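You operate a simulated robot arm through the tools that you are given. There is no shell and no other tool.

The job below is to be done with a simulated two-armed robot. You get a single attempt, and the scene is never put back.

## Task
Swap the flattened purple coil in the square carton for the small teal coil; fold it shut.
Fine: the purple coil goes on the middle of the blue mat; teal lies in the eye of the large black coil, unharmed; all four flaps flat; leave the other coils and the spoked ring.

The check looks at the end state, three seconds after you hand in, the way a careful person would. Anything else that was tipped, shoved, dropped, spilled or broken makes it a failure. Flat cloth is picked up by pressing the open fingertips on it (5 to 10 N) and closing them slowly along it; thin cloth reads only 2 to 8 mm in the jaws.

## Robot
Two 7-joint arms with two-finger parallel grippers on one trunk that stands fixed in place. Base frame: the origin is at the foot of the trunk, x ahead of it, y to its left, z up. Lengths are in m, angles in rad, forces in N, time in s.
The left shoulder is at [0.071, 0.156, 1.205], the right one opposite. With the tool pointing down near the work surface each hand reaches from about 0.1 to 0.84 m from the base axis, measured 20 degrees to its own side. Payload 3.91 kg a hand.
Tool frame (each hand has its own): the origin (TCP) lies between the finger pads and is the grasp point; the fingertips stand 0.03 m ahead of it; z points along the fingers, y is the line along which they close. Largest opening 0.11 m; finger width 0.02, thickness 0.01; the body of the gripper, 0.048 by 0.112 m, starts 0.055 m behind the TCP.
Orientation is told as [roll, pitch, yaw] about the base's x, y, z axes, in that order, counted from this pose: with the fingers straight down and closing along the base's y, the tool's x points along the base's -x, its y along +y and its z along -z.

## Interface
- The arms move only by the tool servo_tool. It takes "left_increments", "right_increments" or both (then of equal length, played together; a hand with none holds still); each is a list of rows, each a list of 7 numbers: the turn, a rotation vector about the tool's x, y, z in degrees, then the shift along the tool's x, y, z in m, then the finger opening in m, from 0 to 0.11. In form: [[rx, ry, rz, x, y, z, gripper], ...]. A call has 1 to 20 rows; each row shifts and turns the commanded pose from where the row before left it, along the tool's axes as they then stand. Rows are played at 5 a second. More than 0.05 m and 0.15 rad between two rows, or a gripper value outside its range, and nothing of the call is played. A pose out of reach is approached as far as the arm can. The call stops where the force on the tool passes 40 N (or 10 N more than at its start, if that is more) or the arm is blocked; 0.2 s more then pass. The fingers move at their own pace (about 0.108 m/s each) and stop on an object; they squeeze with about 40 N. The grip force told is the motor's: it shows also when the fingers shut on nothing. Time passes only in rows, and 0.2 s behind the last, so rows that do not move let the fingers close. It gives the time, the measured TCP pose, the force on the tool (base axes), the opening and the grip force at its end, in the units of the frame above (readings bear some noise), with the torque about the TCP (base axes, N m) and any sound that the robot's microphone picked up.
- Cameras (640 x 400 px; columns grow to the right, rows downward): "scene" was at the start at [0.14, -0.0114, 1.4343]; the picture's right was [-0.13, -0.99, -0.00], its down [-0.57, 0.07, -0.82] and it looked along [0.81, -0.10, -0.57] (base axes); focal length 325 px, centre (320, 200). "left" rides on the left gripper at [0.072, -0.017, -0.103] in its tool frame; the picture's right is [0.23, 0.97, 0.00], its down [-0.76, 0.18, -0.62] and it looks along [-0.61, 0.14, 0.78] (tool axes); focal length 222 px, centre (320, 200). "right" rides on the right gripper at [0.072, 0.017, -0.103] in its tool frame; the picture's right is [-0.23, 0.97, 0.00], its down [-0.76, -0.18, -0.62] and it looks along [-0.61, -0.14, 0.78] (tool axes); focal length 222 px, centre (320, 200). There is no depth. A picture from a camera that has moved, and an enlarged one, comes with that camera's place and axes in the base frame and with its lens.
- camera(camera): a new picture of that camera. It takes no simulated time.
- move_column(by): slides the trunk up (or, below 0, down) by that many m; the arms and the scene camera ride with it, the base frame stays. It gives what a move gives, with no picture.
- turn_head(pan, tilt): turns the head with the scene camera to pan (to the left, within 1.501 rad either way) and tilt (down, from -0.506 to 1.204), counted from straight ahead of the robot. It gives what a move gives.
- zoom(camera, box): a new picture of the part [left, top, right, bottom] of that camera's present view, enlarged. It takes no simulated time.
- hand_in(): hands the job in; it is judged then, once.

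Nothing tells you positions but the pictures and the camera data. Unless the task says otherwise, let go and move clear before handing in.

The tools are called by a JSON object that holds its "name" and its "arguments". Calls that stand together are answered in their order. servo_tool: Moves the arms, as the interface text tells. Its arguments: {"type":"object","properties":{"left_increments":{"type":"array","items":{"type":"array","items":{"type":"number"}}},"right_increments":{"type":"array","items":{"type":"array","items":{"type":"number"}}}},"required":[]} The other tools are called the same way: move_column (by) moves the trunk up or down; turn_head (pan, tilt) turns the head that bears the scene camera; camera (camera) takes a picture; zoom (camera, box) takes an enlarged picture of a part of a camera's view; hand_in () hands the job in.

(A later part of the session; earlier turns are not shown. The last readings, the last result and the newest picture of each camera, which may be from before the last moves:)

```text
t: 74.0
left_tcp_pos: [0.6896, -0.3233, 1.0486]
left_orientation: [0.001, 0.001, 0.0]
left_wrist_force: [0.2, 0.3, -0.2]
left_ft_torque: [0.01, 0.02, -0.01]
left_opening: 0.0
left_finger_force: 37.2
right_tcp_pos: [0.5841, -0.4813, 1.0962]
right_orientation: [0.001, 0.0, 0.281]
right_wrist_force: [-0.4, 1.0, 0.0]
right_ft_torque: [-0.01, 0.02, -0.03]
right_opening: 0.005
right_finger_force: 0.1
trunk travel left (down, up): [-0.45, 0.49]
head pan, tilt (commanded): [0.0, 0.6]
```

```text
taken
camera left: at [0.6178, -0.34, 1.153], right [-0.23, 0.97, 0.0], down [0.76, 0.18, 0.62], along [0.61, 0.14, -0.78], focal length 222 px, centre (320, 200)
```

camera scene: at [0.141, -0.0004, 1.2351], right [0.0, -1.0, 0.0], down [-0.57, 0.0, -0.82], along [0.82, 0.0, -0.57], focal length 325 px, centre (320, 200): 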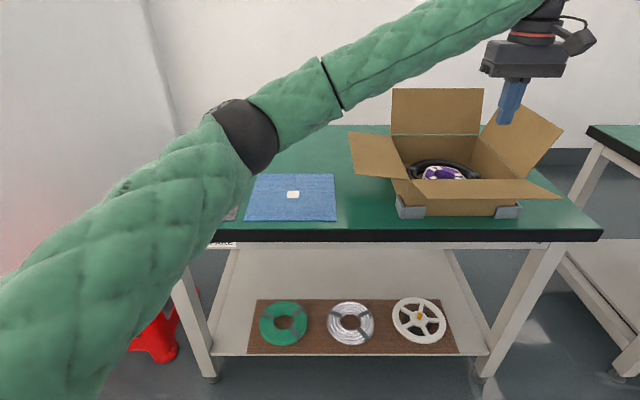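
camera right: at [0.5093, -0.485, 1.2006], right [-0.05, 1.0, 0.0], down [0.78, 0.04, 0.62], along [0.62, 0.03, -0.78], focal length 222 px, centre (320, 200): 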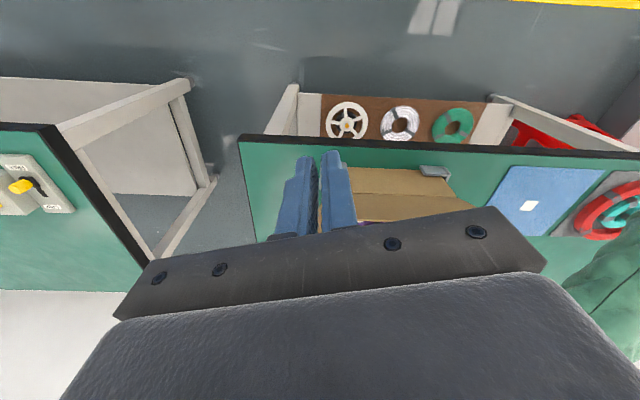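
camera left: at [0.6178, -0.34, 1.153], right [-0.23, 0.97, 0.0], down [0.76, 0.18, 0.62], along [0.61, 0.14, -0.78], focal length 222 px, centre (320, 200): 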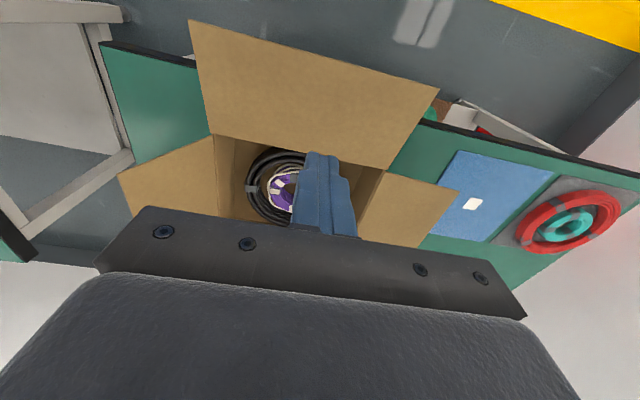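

Both flaps are wide open now and the scene camera can see into the carton. I'll bring the left hand over the purple coil, fingers closed, and go down to check alignment.

{"name": "servo_tool", "arguments": {"left_increments": [[0, 0, 0, -0.04, -0.0015, 0, 0.0], [0, 0, 0, -0.04, -0.0015, 0, 0.0], [0, 0, 0, -0.04, -0.0015, 0, 0.0], [0, 0, 0, -0.04, -0.0015, 0, 0.0], [0, 0, 0, -0.0365, -0.0015, 0, 0.0], [0, 0, 0, 0, 0, 0.035, 0.0], [0, 0, 0, 0, 0, 0.035, 0.0], [0, 0, 0, 0, 0, 0.035, 0.0], [0, 0, 0, 0, 0, 0.035, 0.0], [0, 0, 0, 0, 0, 0.035, 0.0], [0, 0, 0, 0, 0, 0.01, 0.0], [0, 0, 0, 0, 0, 0, 0.0]]}}

{"name": "zoom", "arguments": {"camera": "left", "box": [180, 0, 460, 250]}}

{"name": "camera", "arguments": {"camera": "scene"}}

{"name": "camera", "arguments": {"camera": "right"}}

```text
t: 76.6
left_tcp_pos: [0.884, -0.3296, 0.8623]
left_orientation: [0.001, 0.002, 0.0]
left_wrist_force: [-0.5, -0.9, 0.5]
left_ft_torque: [-0.04, -0.01, 0.02]
left_opening: 0.0
left_finger_force: 37.9
right_tcp_pos: [0.5841, -0.481, 1.0973]
right_orientation: [0.001, -0.001, 0.279]
right_wrist_force: [-0.1, -0.6, -0.5]
right_ft_torque: [-0.04, 0.0, 0.03]
right_opening: 0.0051
right_finger_force: 0.1
trunk travel left (down, up): [-0.45, 0.49]
head pan, tilt (commanded): [0.0, 0.6]
```

```text
1.60 times, centred on (320, 125) of left
camera zoom: at [0.8126, -0.3459, 0.9673], right [-0.23, 0.97, 0.0], down [0.76, 0.18, 0.62], along [0.61, 0.14, -0.78], focal length 355 px, centre (320, 320)
```

zoom: 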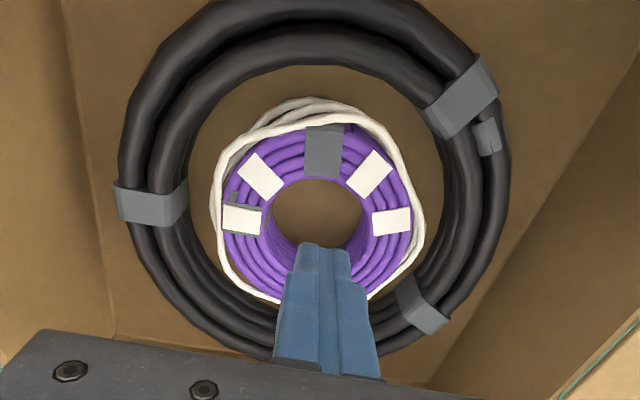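

```text
taken
camera scene: at [0.141, -0.0004, 1.2351], right [0.0, -1.0, 0.0], down [-0.57, 0.0, -0.82], along [0.82, 0.0, -0.57], focal length 325 px, centre (320, 200)
```

scene: 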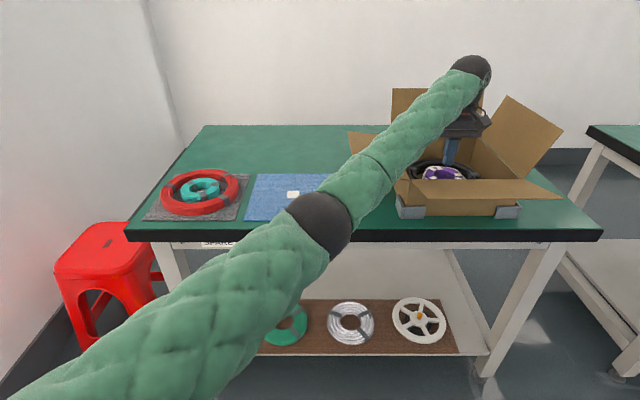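

```text
taken
camera right: at [0.5092, -0.4852, 1.2005], right [-0.05, 1.0, 0.0], down [0.78, 0.04, 0.62], along [0.62, 0.03, -0.78], focal length 222 px, centre (320, 200)
```

right: 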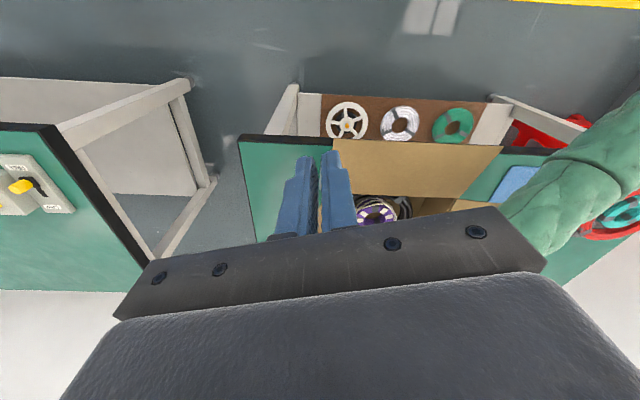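

The left fingers line up over the purple eye, and the forearm clears the carton rim. I'll go down and spread gently.

{"name": "servo_tool", "arguments": {"left_increments": [[0, 0, 0, 0, 0, 0.015, 0.0], [0, 0, 0, 0, 0, 0.015, 0.0], [0, 0, 0, 0, 0, 0.012, 0.0], [0, 0, 0, 0, 0, 0.012, 0.0], [0, 0, 0, 0, 0, 0.0, 0.0]]}}

{"name": "zoom", "arguments": {"camera": "left", "box": [180, 0, 460, 250]}}

{"name": "camera", "arguments": {"camera": "scene"}}

```text
t: 77.8
left_tcp_pos: [0.8834, -0.3295, 0.8081]
left_orientation: [0.0, 0.001, 0.0]
left_wrist_force: [0.0, 0.0, -0.5]
left_ft_torque: [-0.02, -0.03, 0.02]
left_opening: 0.0001
left_finger_force: 37.6
right_tcp_pos: [0.5857, -0.4815, 1.0974]
right_orientation: [0.001, 0.001, 0.279]
right_wrist_force: [0.0, -0.1, 0.8]
right_ft_torque: [0.02, -0.01, -0.01]
right_opening: 0.0048
right_finger_force: 0.1
trunk travel left (down, up): [-0.45, 0.49]
head pan, tilt (commanded): [0.0, 0.6]
```

```text
1.60 times, centred on (320, 125) of left
camera zoom: at [0.8115, -0.3452, 0.913], right [-0.23, 0.97, 0.0], down [0.76, 0.18, 0.62], along [0.61, 0.14, -0.78], focal length 355 px, centre (320, 320)
```

zoom: 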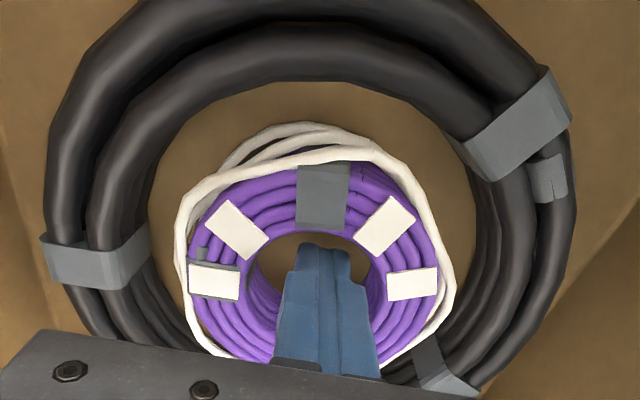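

```text
taken
camera scene: at [0.1408, -0.0003, 1.2352], right [0.0, -1.0, 0.0], down [-0.57, 0.0, -0.82], along [0.82, 0.0, -0.57], focal length 325 px, centre (320, 200)
```

scene: 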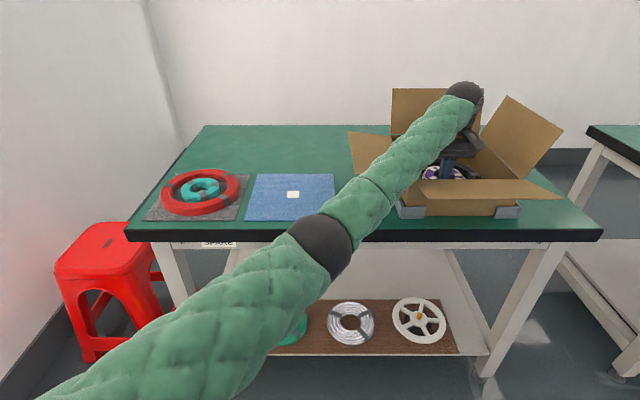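

{"name": "servo_tool", "arguments": {"left_increments": [[0, 0, 0, 0, 0, 0.003, 0.0], [0, 0, 0, 0, 0, 0, 0.01], [0, 0, 0, 0, 0, 0, 0.02], [0, 0, 0, 0, 0, 0, 0.025], [0, 0, 0, 0, 0, 0, 0.03], [0, 0, 0, 0, 0, 0, 0.034], [0, 0, 0, 0, 0, 0, 0.036], [0, 0, 0, 0, 0, -0.005, 0.036], [0, 0, 0, 0, 0, -0.01, 0.036], [0, 0, 0, 0, 0, -0.01, 0.036], [0, 0, 0, 0, 0, -0.01, 0.036], [0, 0, 0, 0, 0, 0, 0.036]]}}

{"name": "zoom", "arguments": {"camera": "left", "box": [180, 0, 460, 250]}}

```text
t: 80.4
left_tcp_pos: [0.8838, -0.3272, 0.8396]
left_orientation: [-0.001, 0.003, 0.001]
left_wrist_force: [0.4, -0.3, -2.1]
left_ft_torque: [0.0, -0.01, -0.01]
left_opening: 0.0276
left_finger_force: 0.1
right_tcp_pos: [0.5845, -0.4815, 1.097]
right_orientation: [0.002, 0.0, 0.279]
right_wrist_force: [0.0, 0.1, 0.3]
right_ft_torque: [0.04, -0.02, -0.01]
right_opening: 0.005
right_finger_force: 0.1
trunk travel left (down, up): [-0.45, 0.49]
head pan, tilt (commanded): [0.0, 0.6]
```

```text
1.60 times, centred on (320, 125) of left
camera zoom: at [0.812, -0.344, 0.9442], right [-0.23, 0.97, 0.0], down [0.76, 0.18, 0.62], along [0.61, 0.14, -0.78], focal length 355 px, centre (320, 320)
```

zoom: 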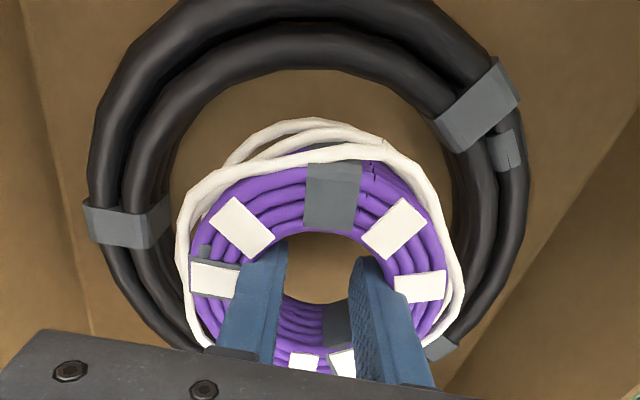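

Lifted cleanly. I'll raise it over the open left flap and carry it to the middle of the mat.

{"name": "servo_tool", "arguments": {"left_increments": [[0, 0, 0, 0, 0, -0.03, 0.036], [0, 0, 0, 0, 0, -0.035, 0.036], [0, 0, 0, 0, 0, -0.035, 0.036], [0, 0, 0, 0, 0, -0.035, 0.036], [0, 0, 0, 0, 0, -0.035, 0.036], [0, 0, 0, 0, 0, -0.02, 0.036], [0, 0, 0, 0.0033, 0.0397, 0, 0.036], [0, 0, 0, 0.0033, 0.0397, 0, 0.036], [0, 0, 0, 0.0033, 0.0397, 0, 0.036], [0, 0, 0, 0.0033, 0.0397, 0, 0.036], [0, 0, 0, 0.0033, 0.0397, 0, 0.036], [0, 0, 0, 0.0033, 0.0397, 0, 0.036], [0, 0, 0, 0.0033, 0.0397, 0, 0.036], [0, 0, 0, 0.0033, 0.0397, 0, 0.036], [0, 0, 0, 0.0033, 0.0397, 0, 0.036], [0, 0, 0, 0.0033, 0.0397, 0, 0.036], [0, 0, 0, 0, 0, 0, 0.036], [0, 0, 0, 0, 0, 0, 0.036]]}}

{"name": "camera", "arguments": {"camera": "left"}}

{"name": "camera", "arguments": {"camera": "scene"}}

```text
t: 84.2
left_tcp_pos: [0.8509, 0.0704, 1.0293]
left_orientation: [0.0, 0.0, 0.001]
left_wrist_force: [0.0, -1.0, -1.7]
left_ft_torque: [-0.01, 0.0, -0.02]
left_opening: 0.0285
left_finger_force: 0.1
right_tcp_pos: [0.5844, -0.48, 1.0972]
right_orientation: [0.0, 0.0, 0.278]
right_wrist_force: [0.4, -0.2, 0.8]
right_ft_torque: [-0.03, -0.01, 0.02]
right_opening: 0.0051
right_finger_force: 0.0
trunk travel left (down, up): [-0.45, 0.49]
head pan, tilt (commanded): [0.0, 0.6]
```

```text
taken
camera left: at [0.7796, 0.0534, 1.134], right [-0.23, 0.97, 0.0], down [0.76, 0.18, 0.62], along [0.61, 0.14, -0.78], focal length 222 px, centre (320, 200)
```

left: 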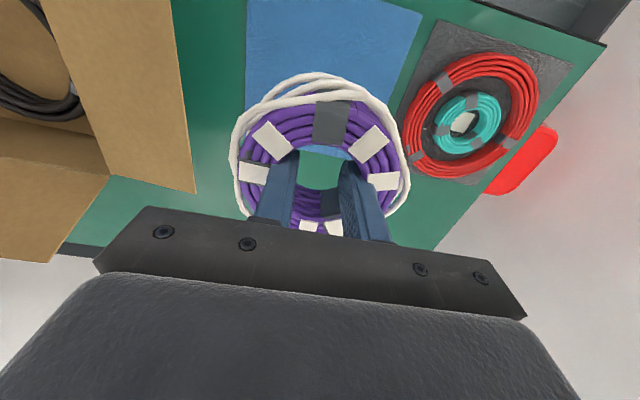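

```text
taken
camera scene: at [0.1409, 0.0005, 1.2351], right [0.0, -1.0, 0.0], down [-0.57, 0.0, -0.82], along [0.82, 0.0, -0.57], focal length 325 px, centre (320, 200)
```

scene: 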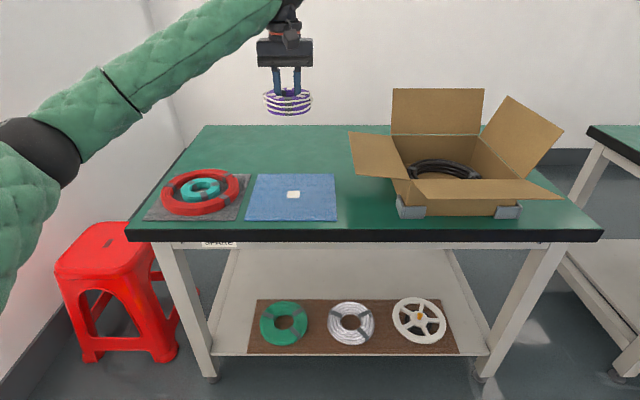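

{"name": "servo_tool", "arguments": {"left_increments": [[0, 0, 0, 0, 0, 0.035, 0.036], [0, 0, 0, 0, 0, 0.035, 0.036], [0, 0, 0, 0, 0, 0.035, 0.036], [0, 0, 0, 0, 0, 0.035, 0.036], [0, 0, 0, 0, 0, 0.03, 0.036], [0, 0, 0, 0, 0, 0.02, 0.036], [0, 0, 0, 0, 0, 0.0, 0.036], [0, 0, 0, 0, 0, 0.0, 0.036]]}}

{"name": "zoom", "arguments": {"camera": "scene", "box": [220, 90, 360, 240]}}

{"name": "zoom", "arguments": {"camera": "left", "box": [180, 0, 460, 250]}}

```text
t: 86.0
left_tcp_pos: [0.8519, 0.0698, 0.8377]
left_orientation: [0.0, -0.001, -0.001]
left_wrist_force: [0.5, -0.1, -1.2]
left_ft_torque: [0.02, 0.02, 0.06]
left_opening: 0.029
left_finger_force: 0.0
right_tcp_pos: [0.5838, -0.4805, 1.0982]
right_orientation: [0.002, 0.0, 0.281]
right_wrist_force: [-0.9, 0.3, 0.1]
right_ft_torque: [0.0, 0.0, 0.01]
right_opening: 0.0049
right_finger_force: 0.0
trunk travel left (down, up): [-0.45, 0.49]
head pan, tilt (commanded): [0.0, 0.6]
```

```text
2.67 times, centred on (290, 165) of scene
camera zoom: at [0.1411, 0.0, 1.2351], right [0.0, -1.0, 0.0], down [-0.57, 0.0, -0.82], along [0.82, 0.0, -0.57], focal length 866 px, centre (400, 293)
```

zoom: 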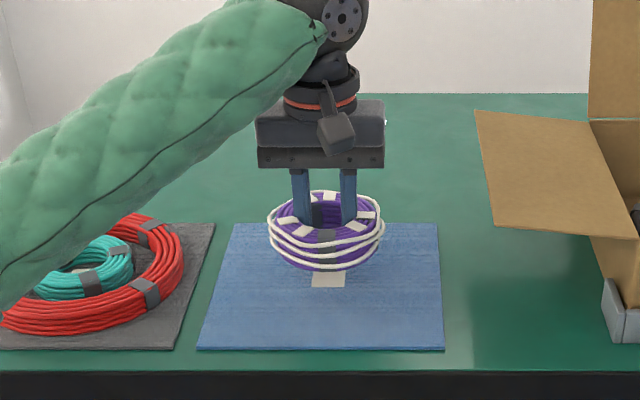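

```text
1.60 times, centred on (320, 125) of left
camera zoom: at [0.7808, 0.0523, 0.9421], right [-0.23, 0.97, 0.0], down [0.76, 0.18, 0.62], along [0.61, 0.14, -0.78], focal length 355 px, centre (320, 320)
```

zoom: 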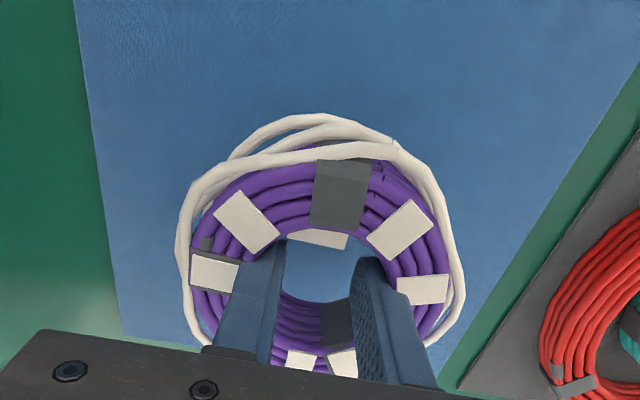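

{"name": "servo_tool", "arguments": {"left_increments": [[0, 0, 0, 0, 0, 0.012, 0.036], [0, 0, 0, 0, 0, 0.01, 0.036], [0, 0, 0, 0, 0, 0.004, 0.036], [0, 0, 0, 0, 0, 0.003, 0.036], [0, 0, 0, 0, 0, 0.0, 0.036], [0, 0, 0, 0, 0, 0.0, 0.036]]}}

```text
t: 87.4
left_tcp_pos: [0.8501, 0.0684, 0.8101]
left_orientation: [0.0, 0.0, 0.0]
left_wrist_force: [0.1, 1.2, -0.7]
left_ft_torque: [-0.01, 0.05, -0.05]
left_opening: 0.0288
left_finger_force: 0.1
right_tcp_pos: [0.584, -0.4815, 1.0968]
right_orientation: [-0.002, -0.001, 0.278]
right_wrist_force: [0.2, 0.1, -0.6]
right_ft_torque: [-0.05, -0.03, 0.01]
right_opening: 0.0049
right_finger_force: 0.1
trunk travel left (down, up): [-0.45, 0.49]
head pan, tilt (commanded): [0.0, 0.6]
```

{"name": "servo_tool", "arguments": {"left_increments": [[0, 0, 0, 0, -0.001, 0.003, 0.036], [0, 0, 0, 0, 0, 0.0, 0.036]]}}

```text
t: 88.0
left_tcp_pos: [0.8497, 0.067, 0.8078]
left_orientation: [0.0, -0.001, 0.0]
left_wrist_force: [-0.4, -0.3, -1.6]
left_ft_torque: [0.03, 0.01, 0.03]
left_opening: 0.0291
left_finger_force: 0.0
right_tcp_pos: [0.5843, -0.4802, 1.0976]
right_orientation: [-0.002, -0.001, 0.279]
right_wrist_force: [-0.5, -0.6, 0.2]
right_ft_torque: [-0.02, 0.0, 0.0]
right_opening: 0.0051
right_finger_force: 0.0
trunk travel left (down, up): [-0.45, 0.49]
head pan, tilt (commanded): [0.0, 0.6]
```

{"name": "servo_tool", "arguments": {"left_increments": [[0, 0, 0, -0.001, 0.003, 0.002, 0.036], [0, 0, 0, 0, 0, 0.002, 0.036], [0, 0, 0, 0, 0, 0.0, 0.036]]}}

```text
t: 88.8
left_tcp_pos: [0.8512, 0.0692, 0.8038]
left_orientation: [-0.001, 0.0, -0.002]
left_wrist_force: [1.1, -0.1, 1.5]
left_ft_torque: [0.01, -0.03, 0.03]
left_opening: 0.0293
left_finger_force: 0.1
right_tcp_pos: [0.5842, -0.4793, 1.0981]
right_orientation: [-0.001, 0.001, 0.28]
right_wrist_force: [0.3, 0.1, -0.4]
right_ft_torque: [-0.02, 0.01, 0.0]
right_opening: 0.005
right_finger_force: 0.0
trunk travel left (down, up): [-0.45, 0.49]
head pan, tilt (commanded): [0.0, 0.6]
```

The coil is just touching the mat at (0.851, 0.069). I'll release it and lift straight up.

{"name": "servo_tool", "arguments": {"left_increments": [[0, 0, 0, 0, 0, 0.001, 0.036], [0, 0, 0, 0, 0, 0, 0.02], [0, 0, 0, 0, 0, 0, 0.006], [0, 0, 0, 0, 0, 0, 0.006], [0, 0, 0, 0, 0, -0.01, 0.006], [0, 0, 0, 0, 0, -0.02, 0.006], [0, 0, 0, 0, 0, -0.03, 0.006], [0, 0, 0, 0, 0, -0.03, 0.006], [0, 0, 0, 0, 0, -0.03, 0.006], [0, 0, 0, 0, 0, -0.03, 0.006], [0, 0, 0, 0, 0, 0, 0.006]]}}

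{"name": "camera", "arguments": {"camera": "left"}}

{"name": "zoom", "arguments": {"camera": "scene", "box": [130, 120, 370, 250]}}

```text
t: 91.2
left_tcp_pos: [0.8516, 0.0719, 0.9525]
left_orientation: [0.0, 0.002, -0.001]
left_wrist_force: [0.7, -0.7, 0.6]
left_ft_torque: [-0.06, -0.02, 0.0]
left_opening: 0.006
left_finger_force: 0.1
right_tcp_pos: [0.5838, -0.4805, 1.0963]
right_orientation: [-0.001, 0.001, 0.279]
right_wrist_force: [0.4, -0.3, -0.7]
right_ft_torque: [-0.01, -0.03, -0.01]
right_opening: 0.0048
right_finger_force: 0.1
trunk travel left (down, up): [-0.45, 0.49]
head pan, tilt (commanded): [0.0, 0.6]
```

```text
taken
camera left: at [0.7804, 0.0546, 1.0563], right [-0.23, 0.97, 0.0], down [0.76, 0.18, 0.62], along [0.61, 0.14, -0.78], focal length 222 px, centre (320, 200)
```

left: 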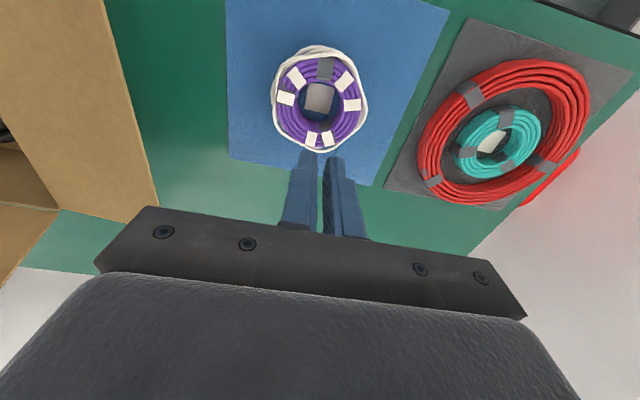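

```text
2.67 times, centred on (250, 185) of scene
camera zoom: at [0.1414, 0.0001, 1.235], right [0.0, -1.0, 0.0], down [-0.57, 0.0, -0.82], along [0.82, 0.0, -0.57], focal length 866 px, centre (507, 240)
```

zoom: 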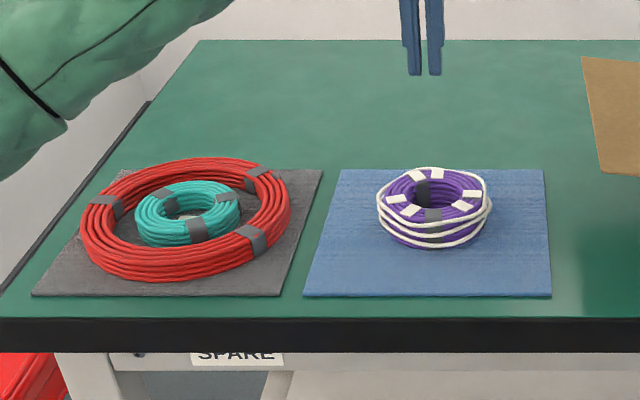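

The purple coil sits centred on the mat, with the white mark showing through its eye. Next is the teal coil, so I'll move the left hand above it for a close look.

{"name": "servo_tool", "arguments": {"left_increments": [[0, 0, 0, 0.001, 0.038, -0.01, 0.006], [0, 0, 0, 0.001, 0.039, 0, 0.006], [0, 0, 0, 0.001, 0.039, 0, 0.006], [0, 0, 0, 0.001, 0.039, 0, 0.006], [0, 0, 0, 0, 0.039, 0, 0.006], [0, 0, 0, 0, 0.038, 0, 0.006], [0, 0, 0, 0, 0, 0, 0.006]]}}

{"name": "camera", "arguments": {"camera": "left"}}

{"name": "zoom", "arguments": {"camera": "left", "box": [220, 0, 420, 180]}}

```text
t: 92.8
left_tcp_pos: [0.8479, 0.3029, 0.9648]
left_orientation: [-0.001, 0.0, 0.0]
left_wrist_force: [0.5, 1.1, 0.1]
left_ft_torque: [0.01, -0.01, 0.01]
left_opening: 0.006
left_finger_force: 0.1
right_tcp_pos: [0.5854, -0.4809, 1.0965]
right_orientation: [0.002, 0.0, 0.279]
right_wrist_force: [-0.3, 0.6, -0.2]
right_ft_torque: [0.01, 0.0, 0.0]
right_opening: 0.005
right_finger_force: 0.0
trunk travel left (down, up): [-0.45, 0.49]
head pan, tilt (commanded): [0.0, 0.6]
```

```text
taken
camera left: at [0.7773, 0.2853, 1.0699], right [-0.23, 0.97, 0.0], down [0.76, 0.18, 0.62], along [0.61, 0.14, -0.78], focal length 222 px, centre (320, 200)
```

left: 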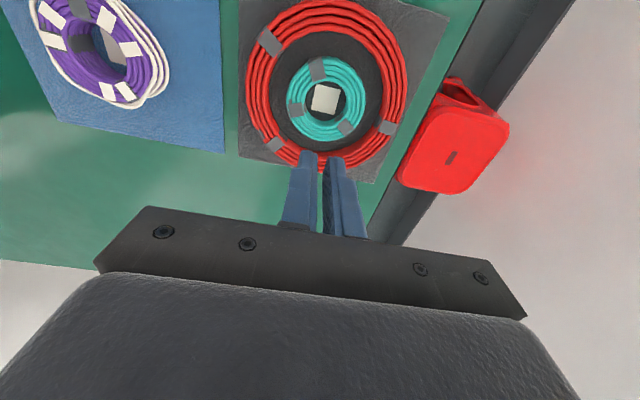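

```text
2.22 times, centred on (320, 90) of left
camera zoom: at [0.7773, 0.2853, 1.0699], right [-0.23, 0.97, 0.0], down [0.76, 0.18, 0.62], along [0.61, 0.14, -0.78], focal length 494 px, centre (320, 444)
```

zoom: 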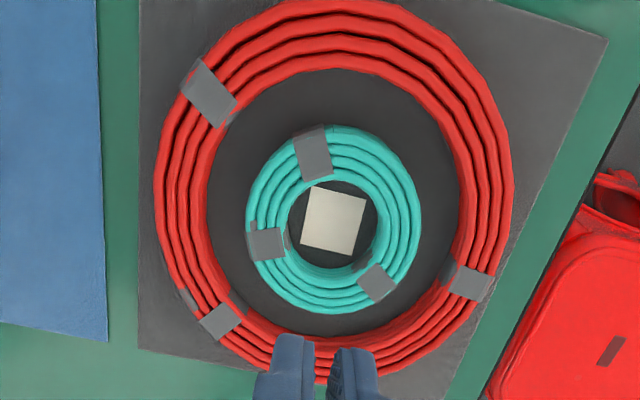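

The teal coil is centred near (0.847, 0.307) with an outside diameter of about 0.095, an eye of about 0.048, and roughly 0.02 m of gap to the red coil. I'll pinch its +y wall gently, away from the tape, with one finger in the eye and one in the gap, watching the grip force.

{"name": "servo_tool", "arguments": {"left_increments": [[0, 0, 0, 0.0005, 0.02, 0, 0.034], [0, 0, 0, 0.0005, 0.0195, 0, 0.034], [0, 0, 0, 0, 0, 0.035, 0.034], [0, 0, 0, 0, 0, 0.035, 0.034], [0, 0, 0, 0, 0, 0.035, 0.034], [0, 0, 0, 0, 0, 0.015, 0.034], [0, 0, 0, 0, 0, 0, 0.034], [0, 0, 0, 0, 0, 0, 0.034]]}}

{"name": "camera", "arguments": {"camera": "left"}}

{"name": "zoom", "arguments": {"camera": "left", "box": [200, 20, 440, 220]}}

```text
t: 94.6
left_tcp_pos: [0.8467, 0.3422, 0.8472]
left_orientation: [0.001, 0.001, 0.001]
left_wrist_force: [-0.4, 0.2, -0.3]
left_ft_torque: [-0.01, 0.01, -0.01]
left_opening: 0.0339
left_finger_force: 0.0
right_tcp_pos: [0.5842, -0.4797, 1.098]
right_orientation: [0.001, 0.001, 0.279]
right_wrist_force: [-0.4, 0.8, 0.1]
right_ft_torque: [-0.03, 0.02, -0.03]
right_opening: 0.0048
right_finger_force: 0.1
trunk travel left (down, up): [-0.45, 0.49]
head pan, tilt (commanded): [0.0, 0.6]
```

```text
taken
camera left: at [0.7757, 0.3247, 0.9515], right [-0.23, 0.97, 0.0], down [0.76, 0.18, 0.62], along [0.61, 0.14, -0.78], focal length 222 px, centre (320, 200)
```

left: 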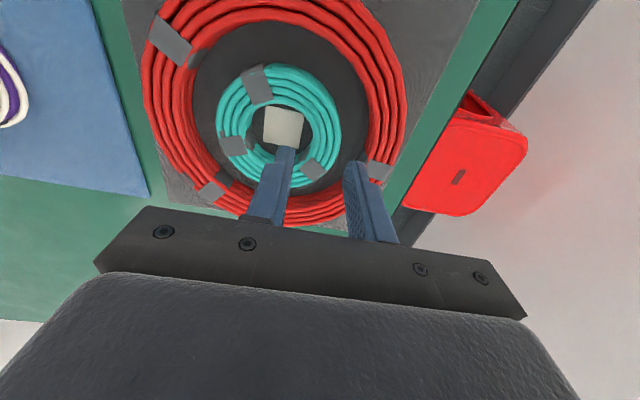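

```text
2.00 times, centred on (320, 120) of left
camera zoom: at [0.7757, 0.3247, 0.9515], right [-0.23, 0.97, 0.0], down [0.76, 0.18, 0.62], along [0.61, 0.14, -0.78], focal length 444 px, centre (320, 360)
```

zoom: 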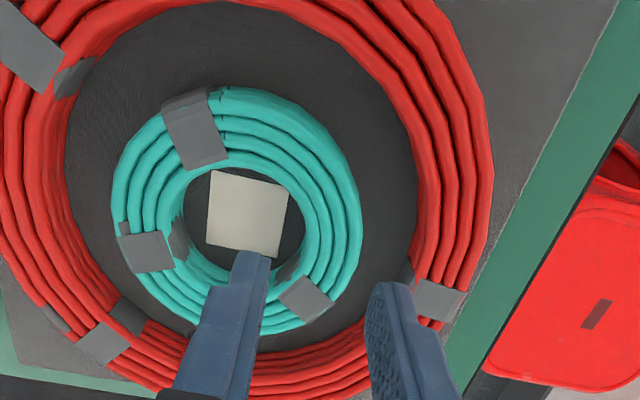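

Clearances look fine at about 4 mm to the red coil and 4–6 mm to the teal wall. I'll nudge x by −3 mm and descend slowly.

{"name": "servo_tool", "arguments": {"left_increments": [[0, 0, 0, 0.003, 0, 0, 0.032], [0, 0, 0, 0, 0, 0.012, 0.032], [0, 0, 0, 0, 0, 0.01, 0.032], [0, 0, 0, 0, 0, 0.008, 0.032], [0, 0, 0, 0, 0, 0.006, 0.032], [0, 0, 0, 0, 0, 0, 0.032]]}}

{"name": "zoom", "arguments": {"camera": "left", "box": [200, 40, 440, 240]}}

```text
t: 96.0
left_tcp_pos: [0.8433, 0.3424, 0.8087]
left_orientation: [0.0, 0.002, 0.001]
left_wrist_force: [0.2, 0.1, 0.2]
left_ft_torque: [-0.02, 0.0, -0.01]
left_opening: 0.0321
left_finger_force: 0.0
right_tcp_pos: [0.5847, -0.4799, 1.0972]
right_orientation: [0.001, 0.0, 0.278]
right_wrist_force: [0.0, 0.4, -0.2]
right_ft_torque: [0.0, 0.03, 0.0]
right_opening: 0.005
right_finger_force: 0.0
trunk travel left (down, up): [-0.45, 0.49]
head pan, tilt (commanded): [0.0, 0.6]
```

```text
2.00 times, centred on (320, 140) of left
camera zoom: at [0.7718, 0.3252, 0.9127], right [-0.23, 0.97, 0.0], down [0.76, 0.18, 0.62], along [0.61, 0.14, -0.78], focal length 444 px, centre (320, 320)
```

zoom: 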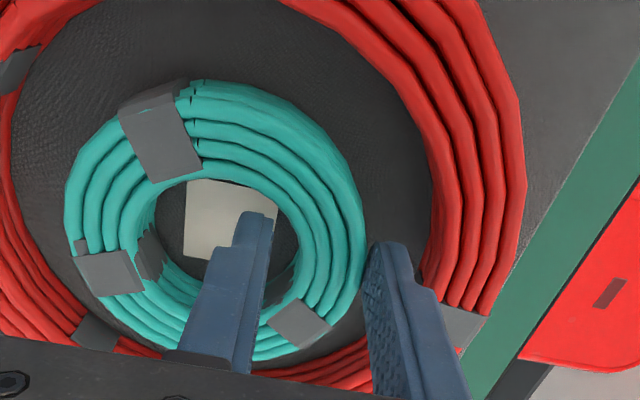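

The fingers straddle the wall. I'll go 3 mm deeper and close in small steps while watching the grip force.

{"name": "servo_tool", "arguments": {"left_increments": [[0, 0, 0, 0, 0, 0.003, 0.03], [0, 0, 0, 0, 0, 0, 0.028], [0, 0, 0, 0, 0, 0, 0.027], [0, 0, 0, 0, 0, 0, 0.026], [0, 0, 0, 0, 0, 0, 0.026]]}}

```text
t: 97.2
left_tcp_pos: [0.8428, 0.3416, 0.8043]
left_orientation: [0.0, 0.001, 0.001]
left_wrist_force: [-0.5, -0.1, 0.5]
left_ft_torque: [-0.01, 0.0, -0.01]
left_opening: 0.0262
left_finger_force: 0.0
right_tcp_pos: [0.583, -0.4806, 1.0977]
right_orientation: [0.0, 0.001, 0.279]
right_wrist_force: [-0.5, -0.3, 0.9]
right_ft_torque: [-0.03, -0.01, 0.01]
right_opening: 0.0048
right_finger_force: 0.1
trunk travel left (down, up): [-0.45, 0.49]
head pan, tilt (commanded): [0.0, 0.6]
```

{"name": "servo_tool", "arguments": {"left_increments": [[0, 0, 0, 0, 0, 0, 0.025], [0, 0, 0, 0, 0, 0, 0.024], [0, 0, 0, 0, 0, 0, 0.024]]}}

```text
t: 98.0
left_tcp_pos: [0.8437, 0.3421, 0.8043]
left_orientation: [0.0, 0.0, -0.002]
left_wrist_force: [0.2, 0.1, 0.6]
left_ft_torque: [-0.02, -0.02, -0.01]
left_opening: 0.0239
left_finger_force: 0.1
right_tcp_pos: [0.5836, -0.4799, 1.0973]
right_orientation: [0.002, -0.001, 0.279]
right_wrist_force: [0.5, 0.4, 0.2]
right_ft_torque: [0.04, -0.01, 0.01]
right_opening: 0.0048
right_finger_force: 0.0
trunk travel left (down, up): [-0.45, 0.49]
head pan, tilt (commanded): [0.0, 0.6]
```

{"name": "servo_tool", "arguments": {"left_increments": [[0, 0, 0, 0, 0, 0, 0.023], [0, 0, 0, 0, 0, 0, 0.022], [0, 0, 0, 0, 0, 0, 0.022]]}}

{"name": "zoom", "arguments": {"camera": "left", "box": [200, 40, 440, 240]}}

```text
t: 98.8
left_tcp_pos: [0.8429, 0.3416, 0.804]
left_orientation: [0.002, 0.0, 0.0]
left_wrist_force: [0.4, 0.0, -0.7]
left_ft_torque: [0.04, 0.0, 0.03]
left_opening: 0.0231
left_finger_force: 9.5
right_tcp_pos: [0.5845, -0.4804, 1.0973]
right_orientation: [-0.001, 0.0, 0.279]
right_wrist_force: [0.9, -0.1, 0.5]
right_ft_torque: [0.03, 0.04, 0.03]
right_opening: 0.0049
right_finger_force: 0.1
trunk travel left (down, up): [-0.45, 0.49]
head pan, tilt (commanded): [0.0, 0.6]
```

```text
2.00 times, centred on (320, 140) of left
camera zoom: at [0.7715, 0.3252, 0.9091], right [-0.23, 0.97, 0.0], down [0.76, 0.18, 0.62], along [0.61, 0.14, -0.78], focal length 444 px, centre (320, 320)
```

zoom: 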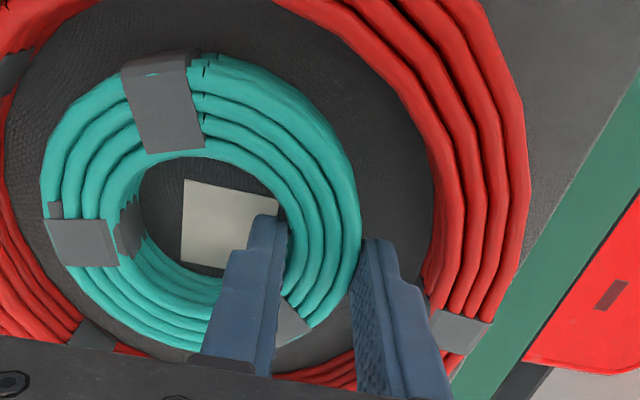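

I have a gentle hold: opening 0.0231 at 9.5 N. I'll firm it slightly to about 14 N and lift a little.

{"name": "servo_tool", "arguments": {"left_increments": [[0, 0, 0, 0, 0, 0, 0.0215], [0, 0, 0, 0, 0, -0.005, 0.0215], [0, 0, 0, 0, 0, -0.008, 0.0215], [0, 0, 0, 0, 0, -0.01, 0.0215], [0, 0, 0, 0, 0, 0, 0.0215]]}}

{"name": "zoom", "arguments": {"camera": "left", "box": [200, 40, 440, 240]}}

{"name": "zoom", "arguments": {"camera": "scene", "box": [130, 120, 270, 240]}}

```text
t: 100.0
left_tcp_pos: [0.8426, 0.3426, 0.8274]
left_orientation: [0.001, 0.002, 0.0]
left_wrist_force: [-0.5, -0.4, -0.1]
left_ft_torque: [0.02, 0.03, -0.01]
left_opening: 0.0216
left_finger_force: 0.0
right_tcp_pos: [0.5836, -0.4799, 1.0968]
right_orientation: [0.0, -0.001, 0.28]
right_wrist_force: [-0.6, 0.6, -0.4]
right_ft_torque: [0.01, 0.0, -0.02]
right_opening: 0.0049
right_finger_force: 0.1
trunk travel left (down, up): [-0.45, 0.49]
head pan, tilt (commanded): [0.0, 0.6]
```

```text
2.00 times, centred on (320, 140) of left
camera zoom: at [0.7711, 0.326, 0.9317], right [-0.23, 0.97, 0.0], down [0.76, 0.18, 0.62], along [0.61, 0.14, -0.78], focal length 444 px, centre (320, 320)
```

zoom: 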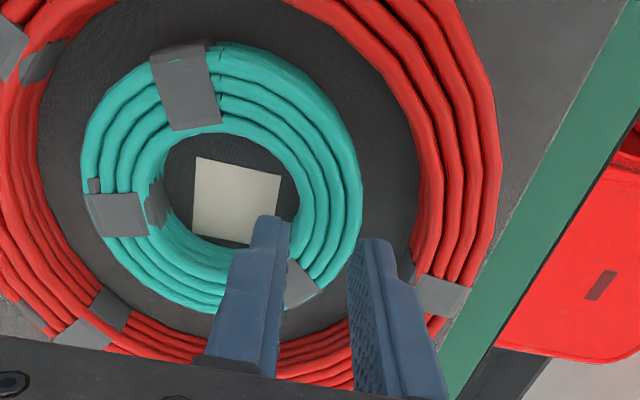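

```text
3.33 times, centred on (200, 180) of scene
camera zoom: at [0.141, 0.0002, 1.2351], right [0.0, -1.0, 0.0], down [-0.57, 0.0, -0.82], along [0.82, 0.0, -0.57], focal length 1083 px, centre (720, 267)
```

zoom: 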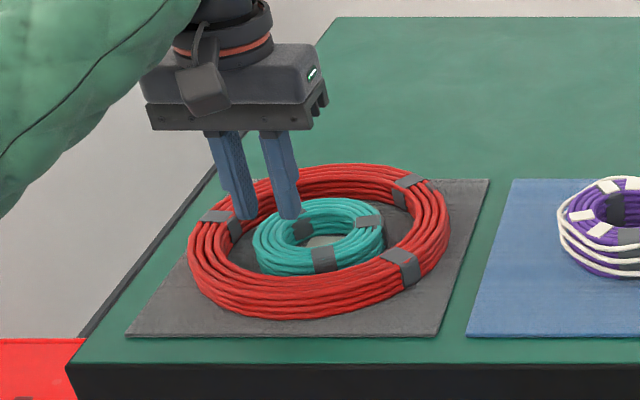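

The light pinch slipped off upward and the teal coil stayed in place, unmoved. I'll reopen, go down again slightly deeper, and use a firmer but still moderate squeeze.

{"name": "servo_tool", "arguments": {"left_increments": [[0, 0, 0, 0, 0, -0.01, 0.032], [0, 0, 0, 0, 0, 0, 0.032], [0, 0, 0, -0.001, 0, 0.01, 0.032], [0, 0, 0, 0, 0, 0.01, 0.032], [0, 0, 0, 0, 0, 0.01, 0.032], [0, 0, 0, 0, 0, 0.005, 0.032], [0, 0, 0, 0, 0, 0, 0.028], [0, 0, 0, 0, 0, 0, 0.024], [0, 0, 0, 0, 0, 0, 0.022], [0, 0, 0, 0, 0, 0, 0.02], [0, 0, 0, 0, 0, 0, 0.02]]}}

{"name": "zoom", "arguments": {"camera": "left", "box": [200, 40, 440, 240]}}

{"name": "zoom", "arguments": {"camera": "scene", "box": [130, 120, 270, 240]}}

```text
t: 102.4
left_tcp_pos: [0.8438, 0.3411, 0.8022]
left_orientation: [-0.001, -0.001, 0.0]
left_wrist_force: [0.1, -0.7, 0.6]
left_ft_torque: [-0.05, 0.0, -0.01]
left_opening: 0.022
left_finger_force: 39.6
right_tcp_pos: [0.5845, -0.4805, 1.0979]
right_orientation: [0.0, 0.0, 0.28]
right_wrist_force: [-0.6, -0.2, -0.2]
right_ft_torque: [0.02, -0.03, 0.02]
right_opening: 0.0052
right_finger_force: 0.2
trunk travel left (down, up): [-0.45, 0.49]
head pan, tilt (commanded): [0.0, 0.6]
```

```text
2.00 times, centred on (320, 140) of left
camera zoom: at [0.7725, 0.3251, 0.9073], right [-0.23, 0.97, 0.0], down [0.76, 0.18, 0.62], along [0.61, 0.14, -0.78], focal length 444 px, centre (320, 320)
```

zoom: 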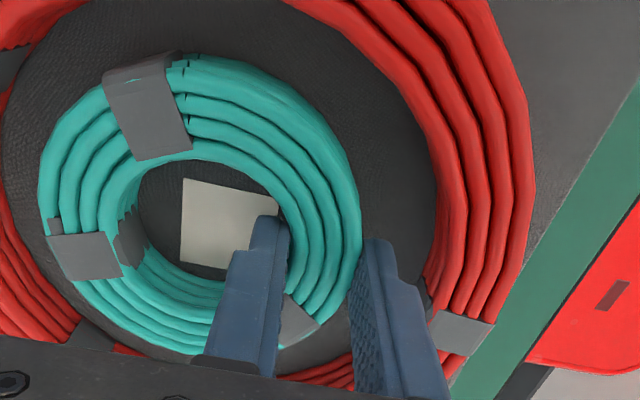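

```text
3.33 times, centred on (200, 180) of scene
camera zoom: at [0.1409, 0.0, 1.2351], right [0.0, -1.0, 0.0], down [-0.57, 0.0, -0.82], along [0.82, 0.0, -0.57], focal length 1083 px, centre (720, 267)
```

zoom: 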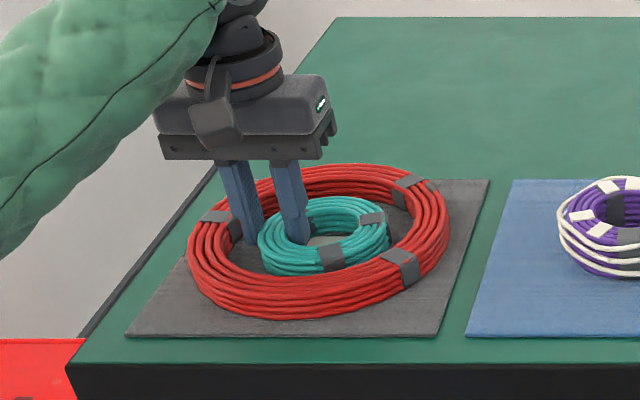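

{"name": "servo_tool", "arguments": {"left_increments": [[0, 0, 0, 0, 0, 0, 0.0207], [0, 0, 0, 0, 0, -0.003, 0.0207], [0, 0, 0, 0, 0, -0.004, 0.0207], [0, 0, 0, 0, 0, 0, 0.0207]]}}

{"name": "zoom", "arguments": {"camera": "scene", "box": [130, 120, 270, 240]}}

```text
t: 103.4
left_tcp_pos: [0.8439, 0.3419, 0.8106]
left_orientation: [0.0, 0.004, 0.001]
left_wrist_force: [0.2, -0.1, -0.5]
left_ft_torque: [0.02, 0.01, -0.02]
left_opening: 0.0222
left_finger_force: 40.3
right_tcp_pos: [0.5843, -0.4801, 1.0981]
right_orientation: [0.001, 0.0, 0.278]
right_wrist_force: [0.4, -0.1, 0.5]
right_ft_torque: [-0.01, 0.0, 0.02]
right_opening: 0.0049
right_finger_force: 0.1
trunk travel left (down, up): [-0.45, 0.49]
head pan, tilt (commanded): [0.0, 0.6]
```

```text
3.33 times, centred on (200, 180) of scene
camera zoom: at [0.141, 0.0001, 1.2351], right [0.0, -1.0, 0.0], down [-0.57, 0.0, -0.82], along [0.82, 0.0, -0.57], focal length 1083 px, centre (720, 267)
```

zoom: 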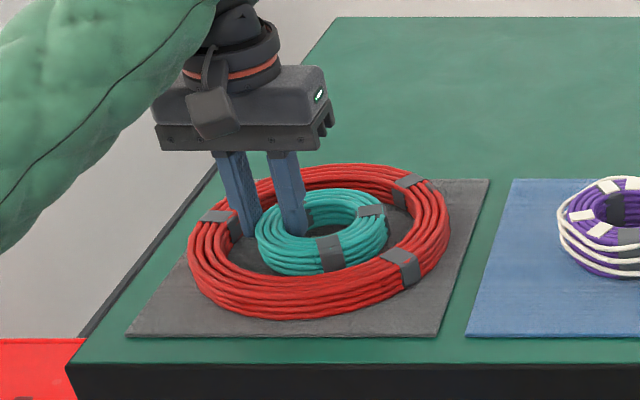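

{"name": "zoom", "arguments": {"camera": "left", "box": [200, 40, 440, 240]}}

{"name": "servo_tool", "arguments": {"left_increments": [[0, 0, 0, 0, 0, -0.005, 0.0207], [0, 0, 0, 0, 0, -0.005, 0.0207], [0, 0, 0, 0, 0, 0, 0.0207]]}}

{"name": "zoom", "arguments": {"camera": "left", "box": [200, 40, 440, 240]}}

{"name": "zoom", "arguments": {"camera": "scene", "box": [130, 120, 270, 240]}}

```text
2.00 times, centred on (320, 140) of left
camera zoom: at [0.7732, 0.3255, 0.9143], right [-0.23, 0.97, 0.0], down [0.76, 0.18, 0.62], along [0.61, 0.14, -0.78], focal length 444 px, centre (320, 320)
```

zoom: 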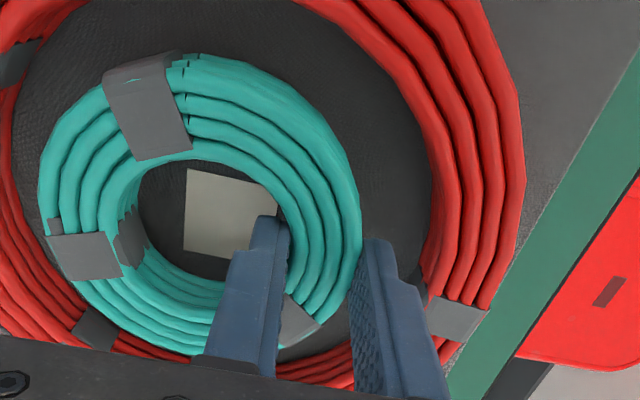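

```text
t: 104.2
left_tcp_pos: [0.8451, 0.3416, 0.8183]
left_orientation: [0.001, 0.002, 0.001]
left_wrist_force: [0.4, 0.1, -1.0]
left_ft_torque: [0.04, 0.01, 0.0]
left_opening: 0.0216
left_finger_force: 39.8
right_tcp_pos: [0.5836, -0.4807, 1.0974]
right_orientation: [-0.001, 0.002, 0.281]
right_wrist_force: [0.1, 1.0, 0.1]
right_ft_torque: [0.0, 0.01, 0.02]
right_opening: 0.0054
right_finger_force: 0.1
trunk travel left (down, up): [-0.45, 0.49]
head pan, tilt (commanded): [0.0, 0.6]
```

```text
2.00 times, centred on (320, 140) of left
camera zoom: at [0.7734, 0.3251, 0.9239], right [-0.23, 0.97, 0.0], down [0.76, 0.18, 0.62], along [0.61, 0.14, -0.78], focal length 444 px, centre (320, 320)
```

zoom: 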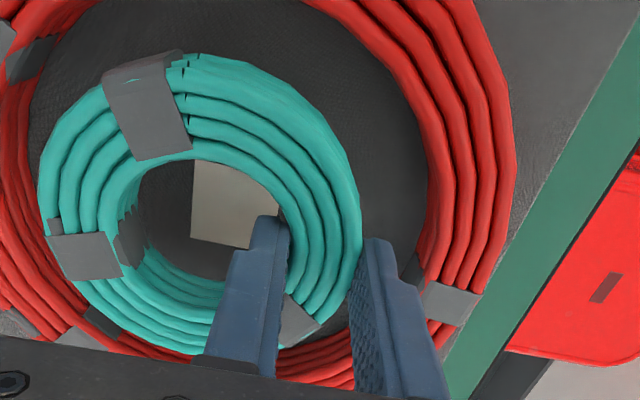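

```text
3.33 times, centred on (200, 180) of scene
camera zoom: at [0.141, 0.0001, 1.2351], right [0.0, -1.0, 0.0], down [-0.57, 0.0, -0.82], along [0.82, 0.0, -0.57], focal length 1083 px, centre (720, 267)
```

zoom: 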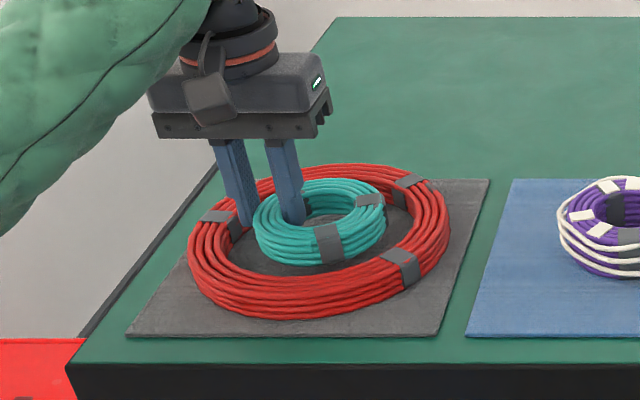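

The teal coil is rising level in the fingers. I'll hold this squeeze fixed so it can't close further, lift clear, and carry it toward the carton.

{"name": "servo_tool", "arguments": {"left_increments": [[0, 0, 0, 0, 0, -0.02, 0.0207], [0, 0, 0, 0, 0, -0.03, 0.0207], [0, 0, 0, 0, 0, -0.035, 0.0207], [0, 0, 0, 0, 0, -0.035, 0.0207], [0, 0, 0, 0, 0, -0.035, 0.0207], [0, 0, 0, 0, 0, -0.035, 0.0207], [0, 0, 0, -0.001, -0.02, 0, 0.0207], [0, 0, 0, -0.002, -0.04, 0, 0.0207], [0, 0, 0, -0.002, -0.04, 0, 0.0207], [0, 0, 0, -0.002, -0.04, 0, 0.0207], [0, 0, 0, -0.002, -0.04, 0, 0.0207], [0, 0, 0, -0.002, -0.04, 0, 0.0207], [0, 0, 0, -0.002, -0.04, 0, 0.0207], [0, 0, 0, 0, 0, 0, 0.0207]]}}

{"name": "camera", "arguments": {"camera": "left"}}

{"name": "camera", "arguments": {"camera": "scene"}}

```text
t: 107.2
left_tcp_pos: [0.8569, 0.0838, 1.0104]
left_orientation: [0.0, 0.001, 0.002]
left_wrist_force: [0.4, 0.5, -1.2]
left_ft_torque: [0.01, 0.02, -0.01]
left_opening: 0.0219
left_finger_force: 39.8
right_tcp_pos: [0.5842, -0.4805, 1.0986]
right_orientation: [0.0, 0.0, 0.279]
right_wrist_force: [0.1, 0.5, 0.3]
right_ft_torque: [0.01, 0.01, 0.0]
right_opening: 0.0049
right_finger_force: 0.1
trunk travel left (down, up): [-0.45, 0.49]
head pan, tilt (commanded): [0.0, 0.6]
```

```text
taken
camera left: at [0.7864, 0.0681, 1.1148], right [-0.23, 0.97, 0.0], down [0.76, 0.18, 0.62], along [0.61, 0.14, -0.78], focal length 222 px, centre (320, 200)
```

left: 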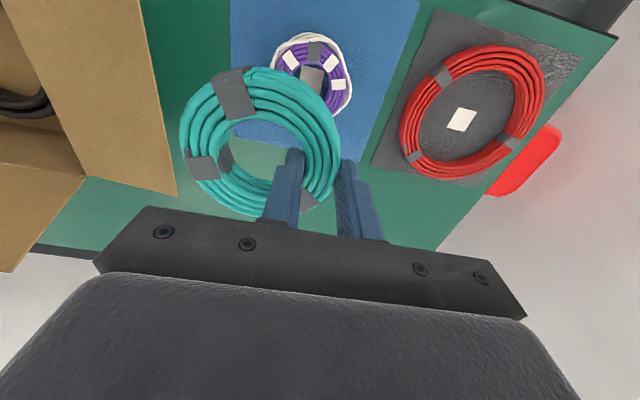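

```text
taken
camera scene: at [0.1409, 0.0008, 1.2351], right [0.0, -1.0, 0.0], down [-0.57, 0.0, -0.82], along [0.82, 0.0, -0.57], focal length 325 px, centre (320, 200)
```

scene: 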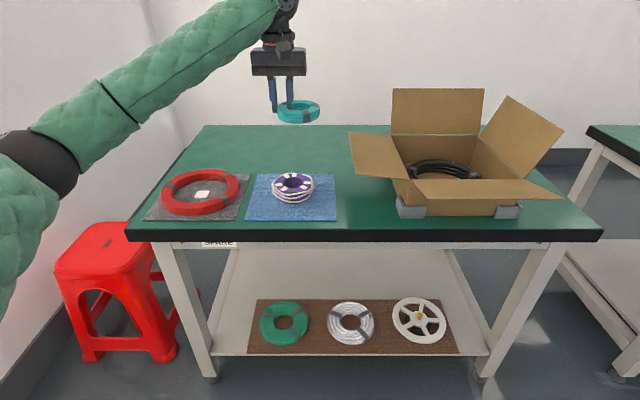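

{"name": "servo_tool", "arguments": {"left_increments": [[0, 0, 0, -0.0022, -0.038, -0.002, 0.0207], [0, 0, 0, -0.0022, -0.038, -0.002, 0.0207], [0, 0, 0, -0.0022, -0.038, 0, 0.0207], [0, 0, 0, -0.0022, -0.038, 0, 0.0207], [0, 0, 0, -0.0022, -0.038, 0, 0.0207], [0, 0, 0, -0.0022, -0.038, 0, 0.0207], [0, 0, 0, -0.0022, -0.038, 0, 0.0207], [0, 0, 0, -0.0022, -0.038, 0, 0.0207], [0, 0, 0, -0.0022, -0.038, 0, 0.0207], [0, 0, 0, -0.0022, -0.038, 0, 0.0207], [0, 0, 0, 0, 0, 0, 0.0207], [0, 0, 0, 0, 0, 0, 0.0207]]}}

{"name": "camera", "arguments": {"camera": "left"}}

{"name": "camera", "arguments": {"camera": "scene"}}

```text
t: 109.8
left_tcp_pos: [0.8811, -0.3002, 1.0113]
left_orientation: [0.0, 0.001, 0.001]
left_wrist_force: [-0.2, -0.5, -0.8]
left_ft_torque: [0.05, 0.01, 0.01]
left_opening: 0.0218
left_finger_force: 40.0
right_tcp_pos: [0.5837, -0.4807, 1.0972]
right_orientation: [0.001, 0.001, 0.277]
right_wrist_force: [-0.2, -0.4, -0.2]
right_ft_torque: [0.01, -0.03, 0.03]
right_opening: 0.0049
right_finger_force: 0.1
trunk travel left (down, up): [-0.45, 0.49]
head pan, tilt (commanded): [0.0, 0.6]
```

```text
taken
camera left: at [0.8095, -0.3177, 1.1164], right [-0.23, 0.97, 0.0], down [0.76, 0.18, 0.62], along [0.61, 0.14, -0.78], focal length 222 px, centre (320, 200)
```

left: 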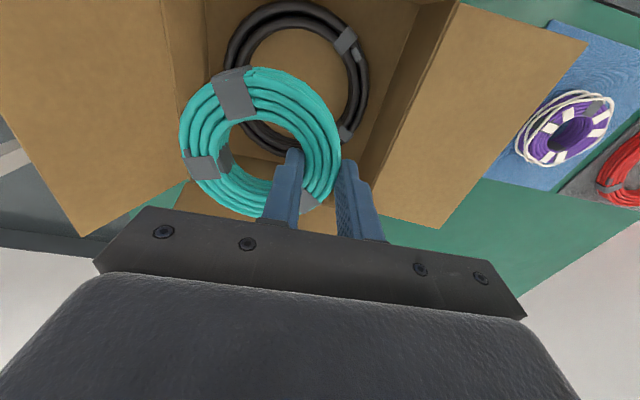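

```text
taken
camera scene: at [0.1408, -0.0012, 1.2351], right [0.0, -1.0, 0.0], down [-0.57, 0.0, -0.82], along [0.82, 0.0, -0.57], focal length 325 px, centre (320, 200)
```

scene: 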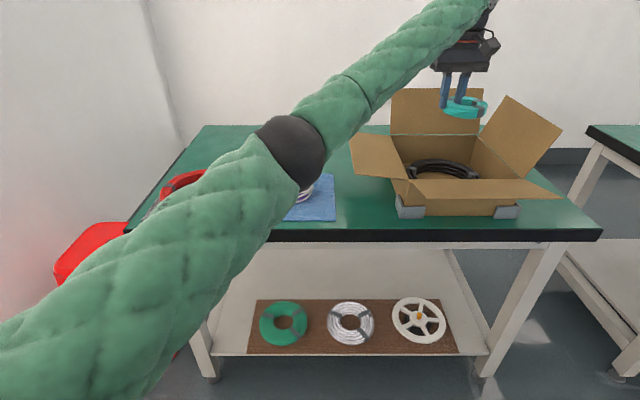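

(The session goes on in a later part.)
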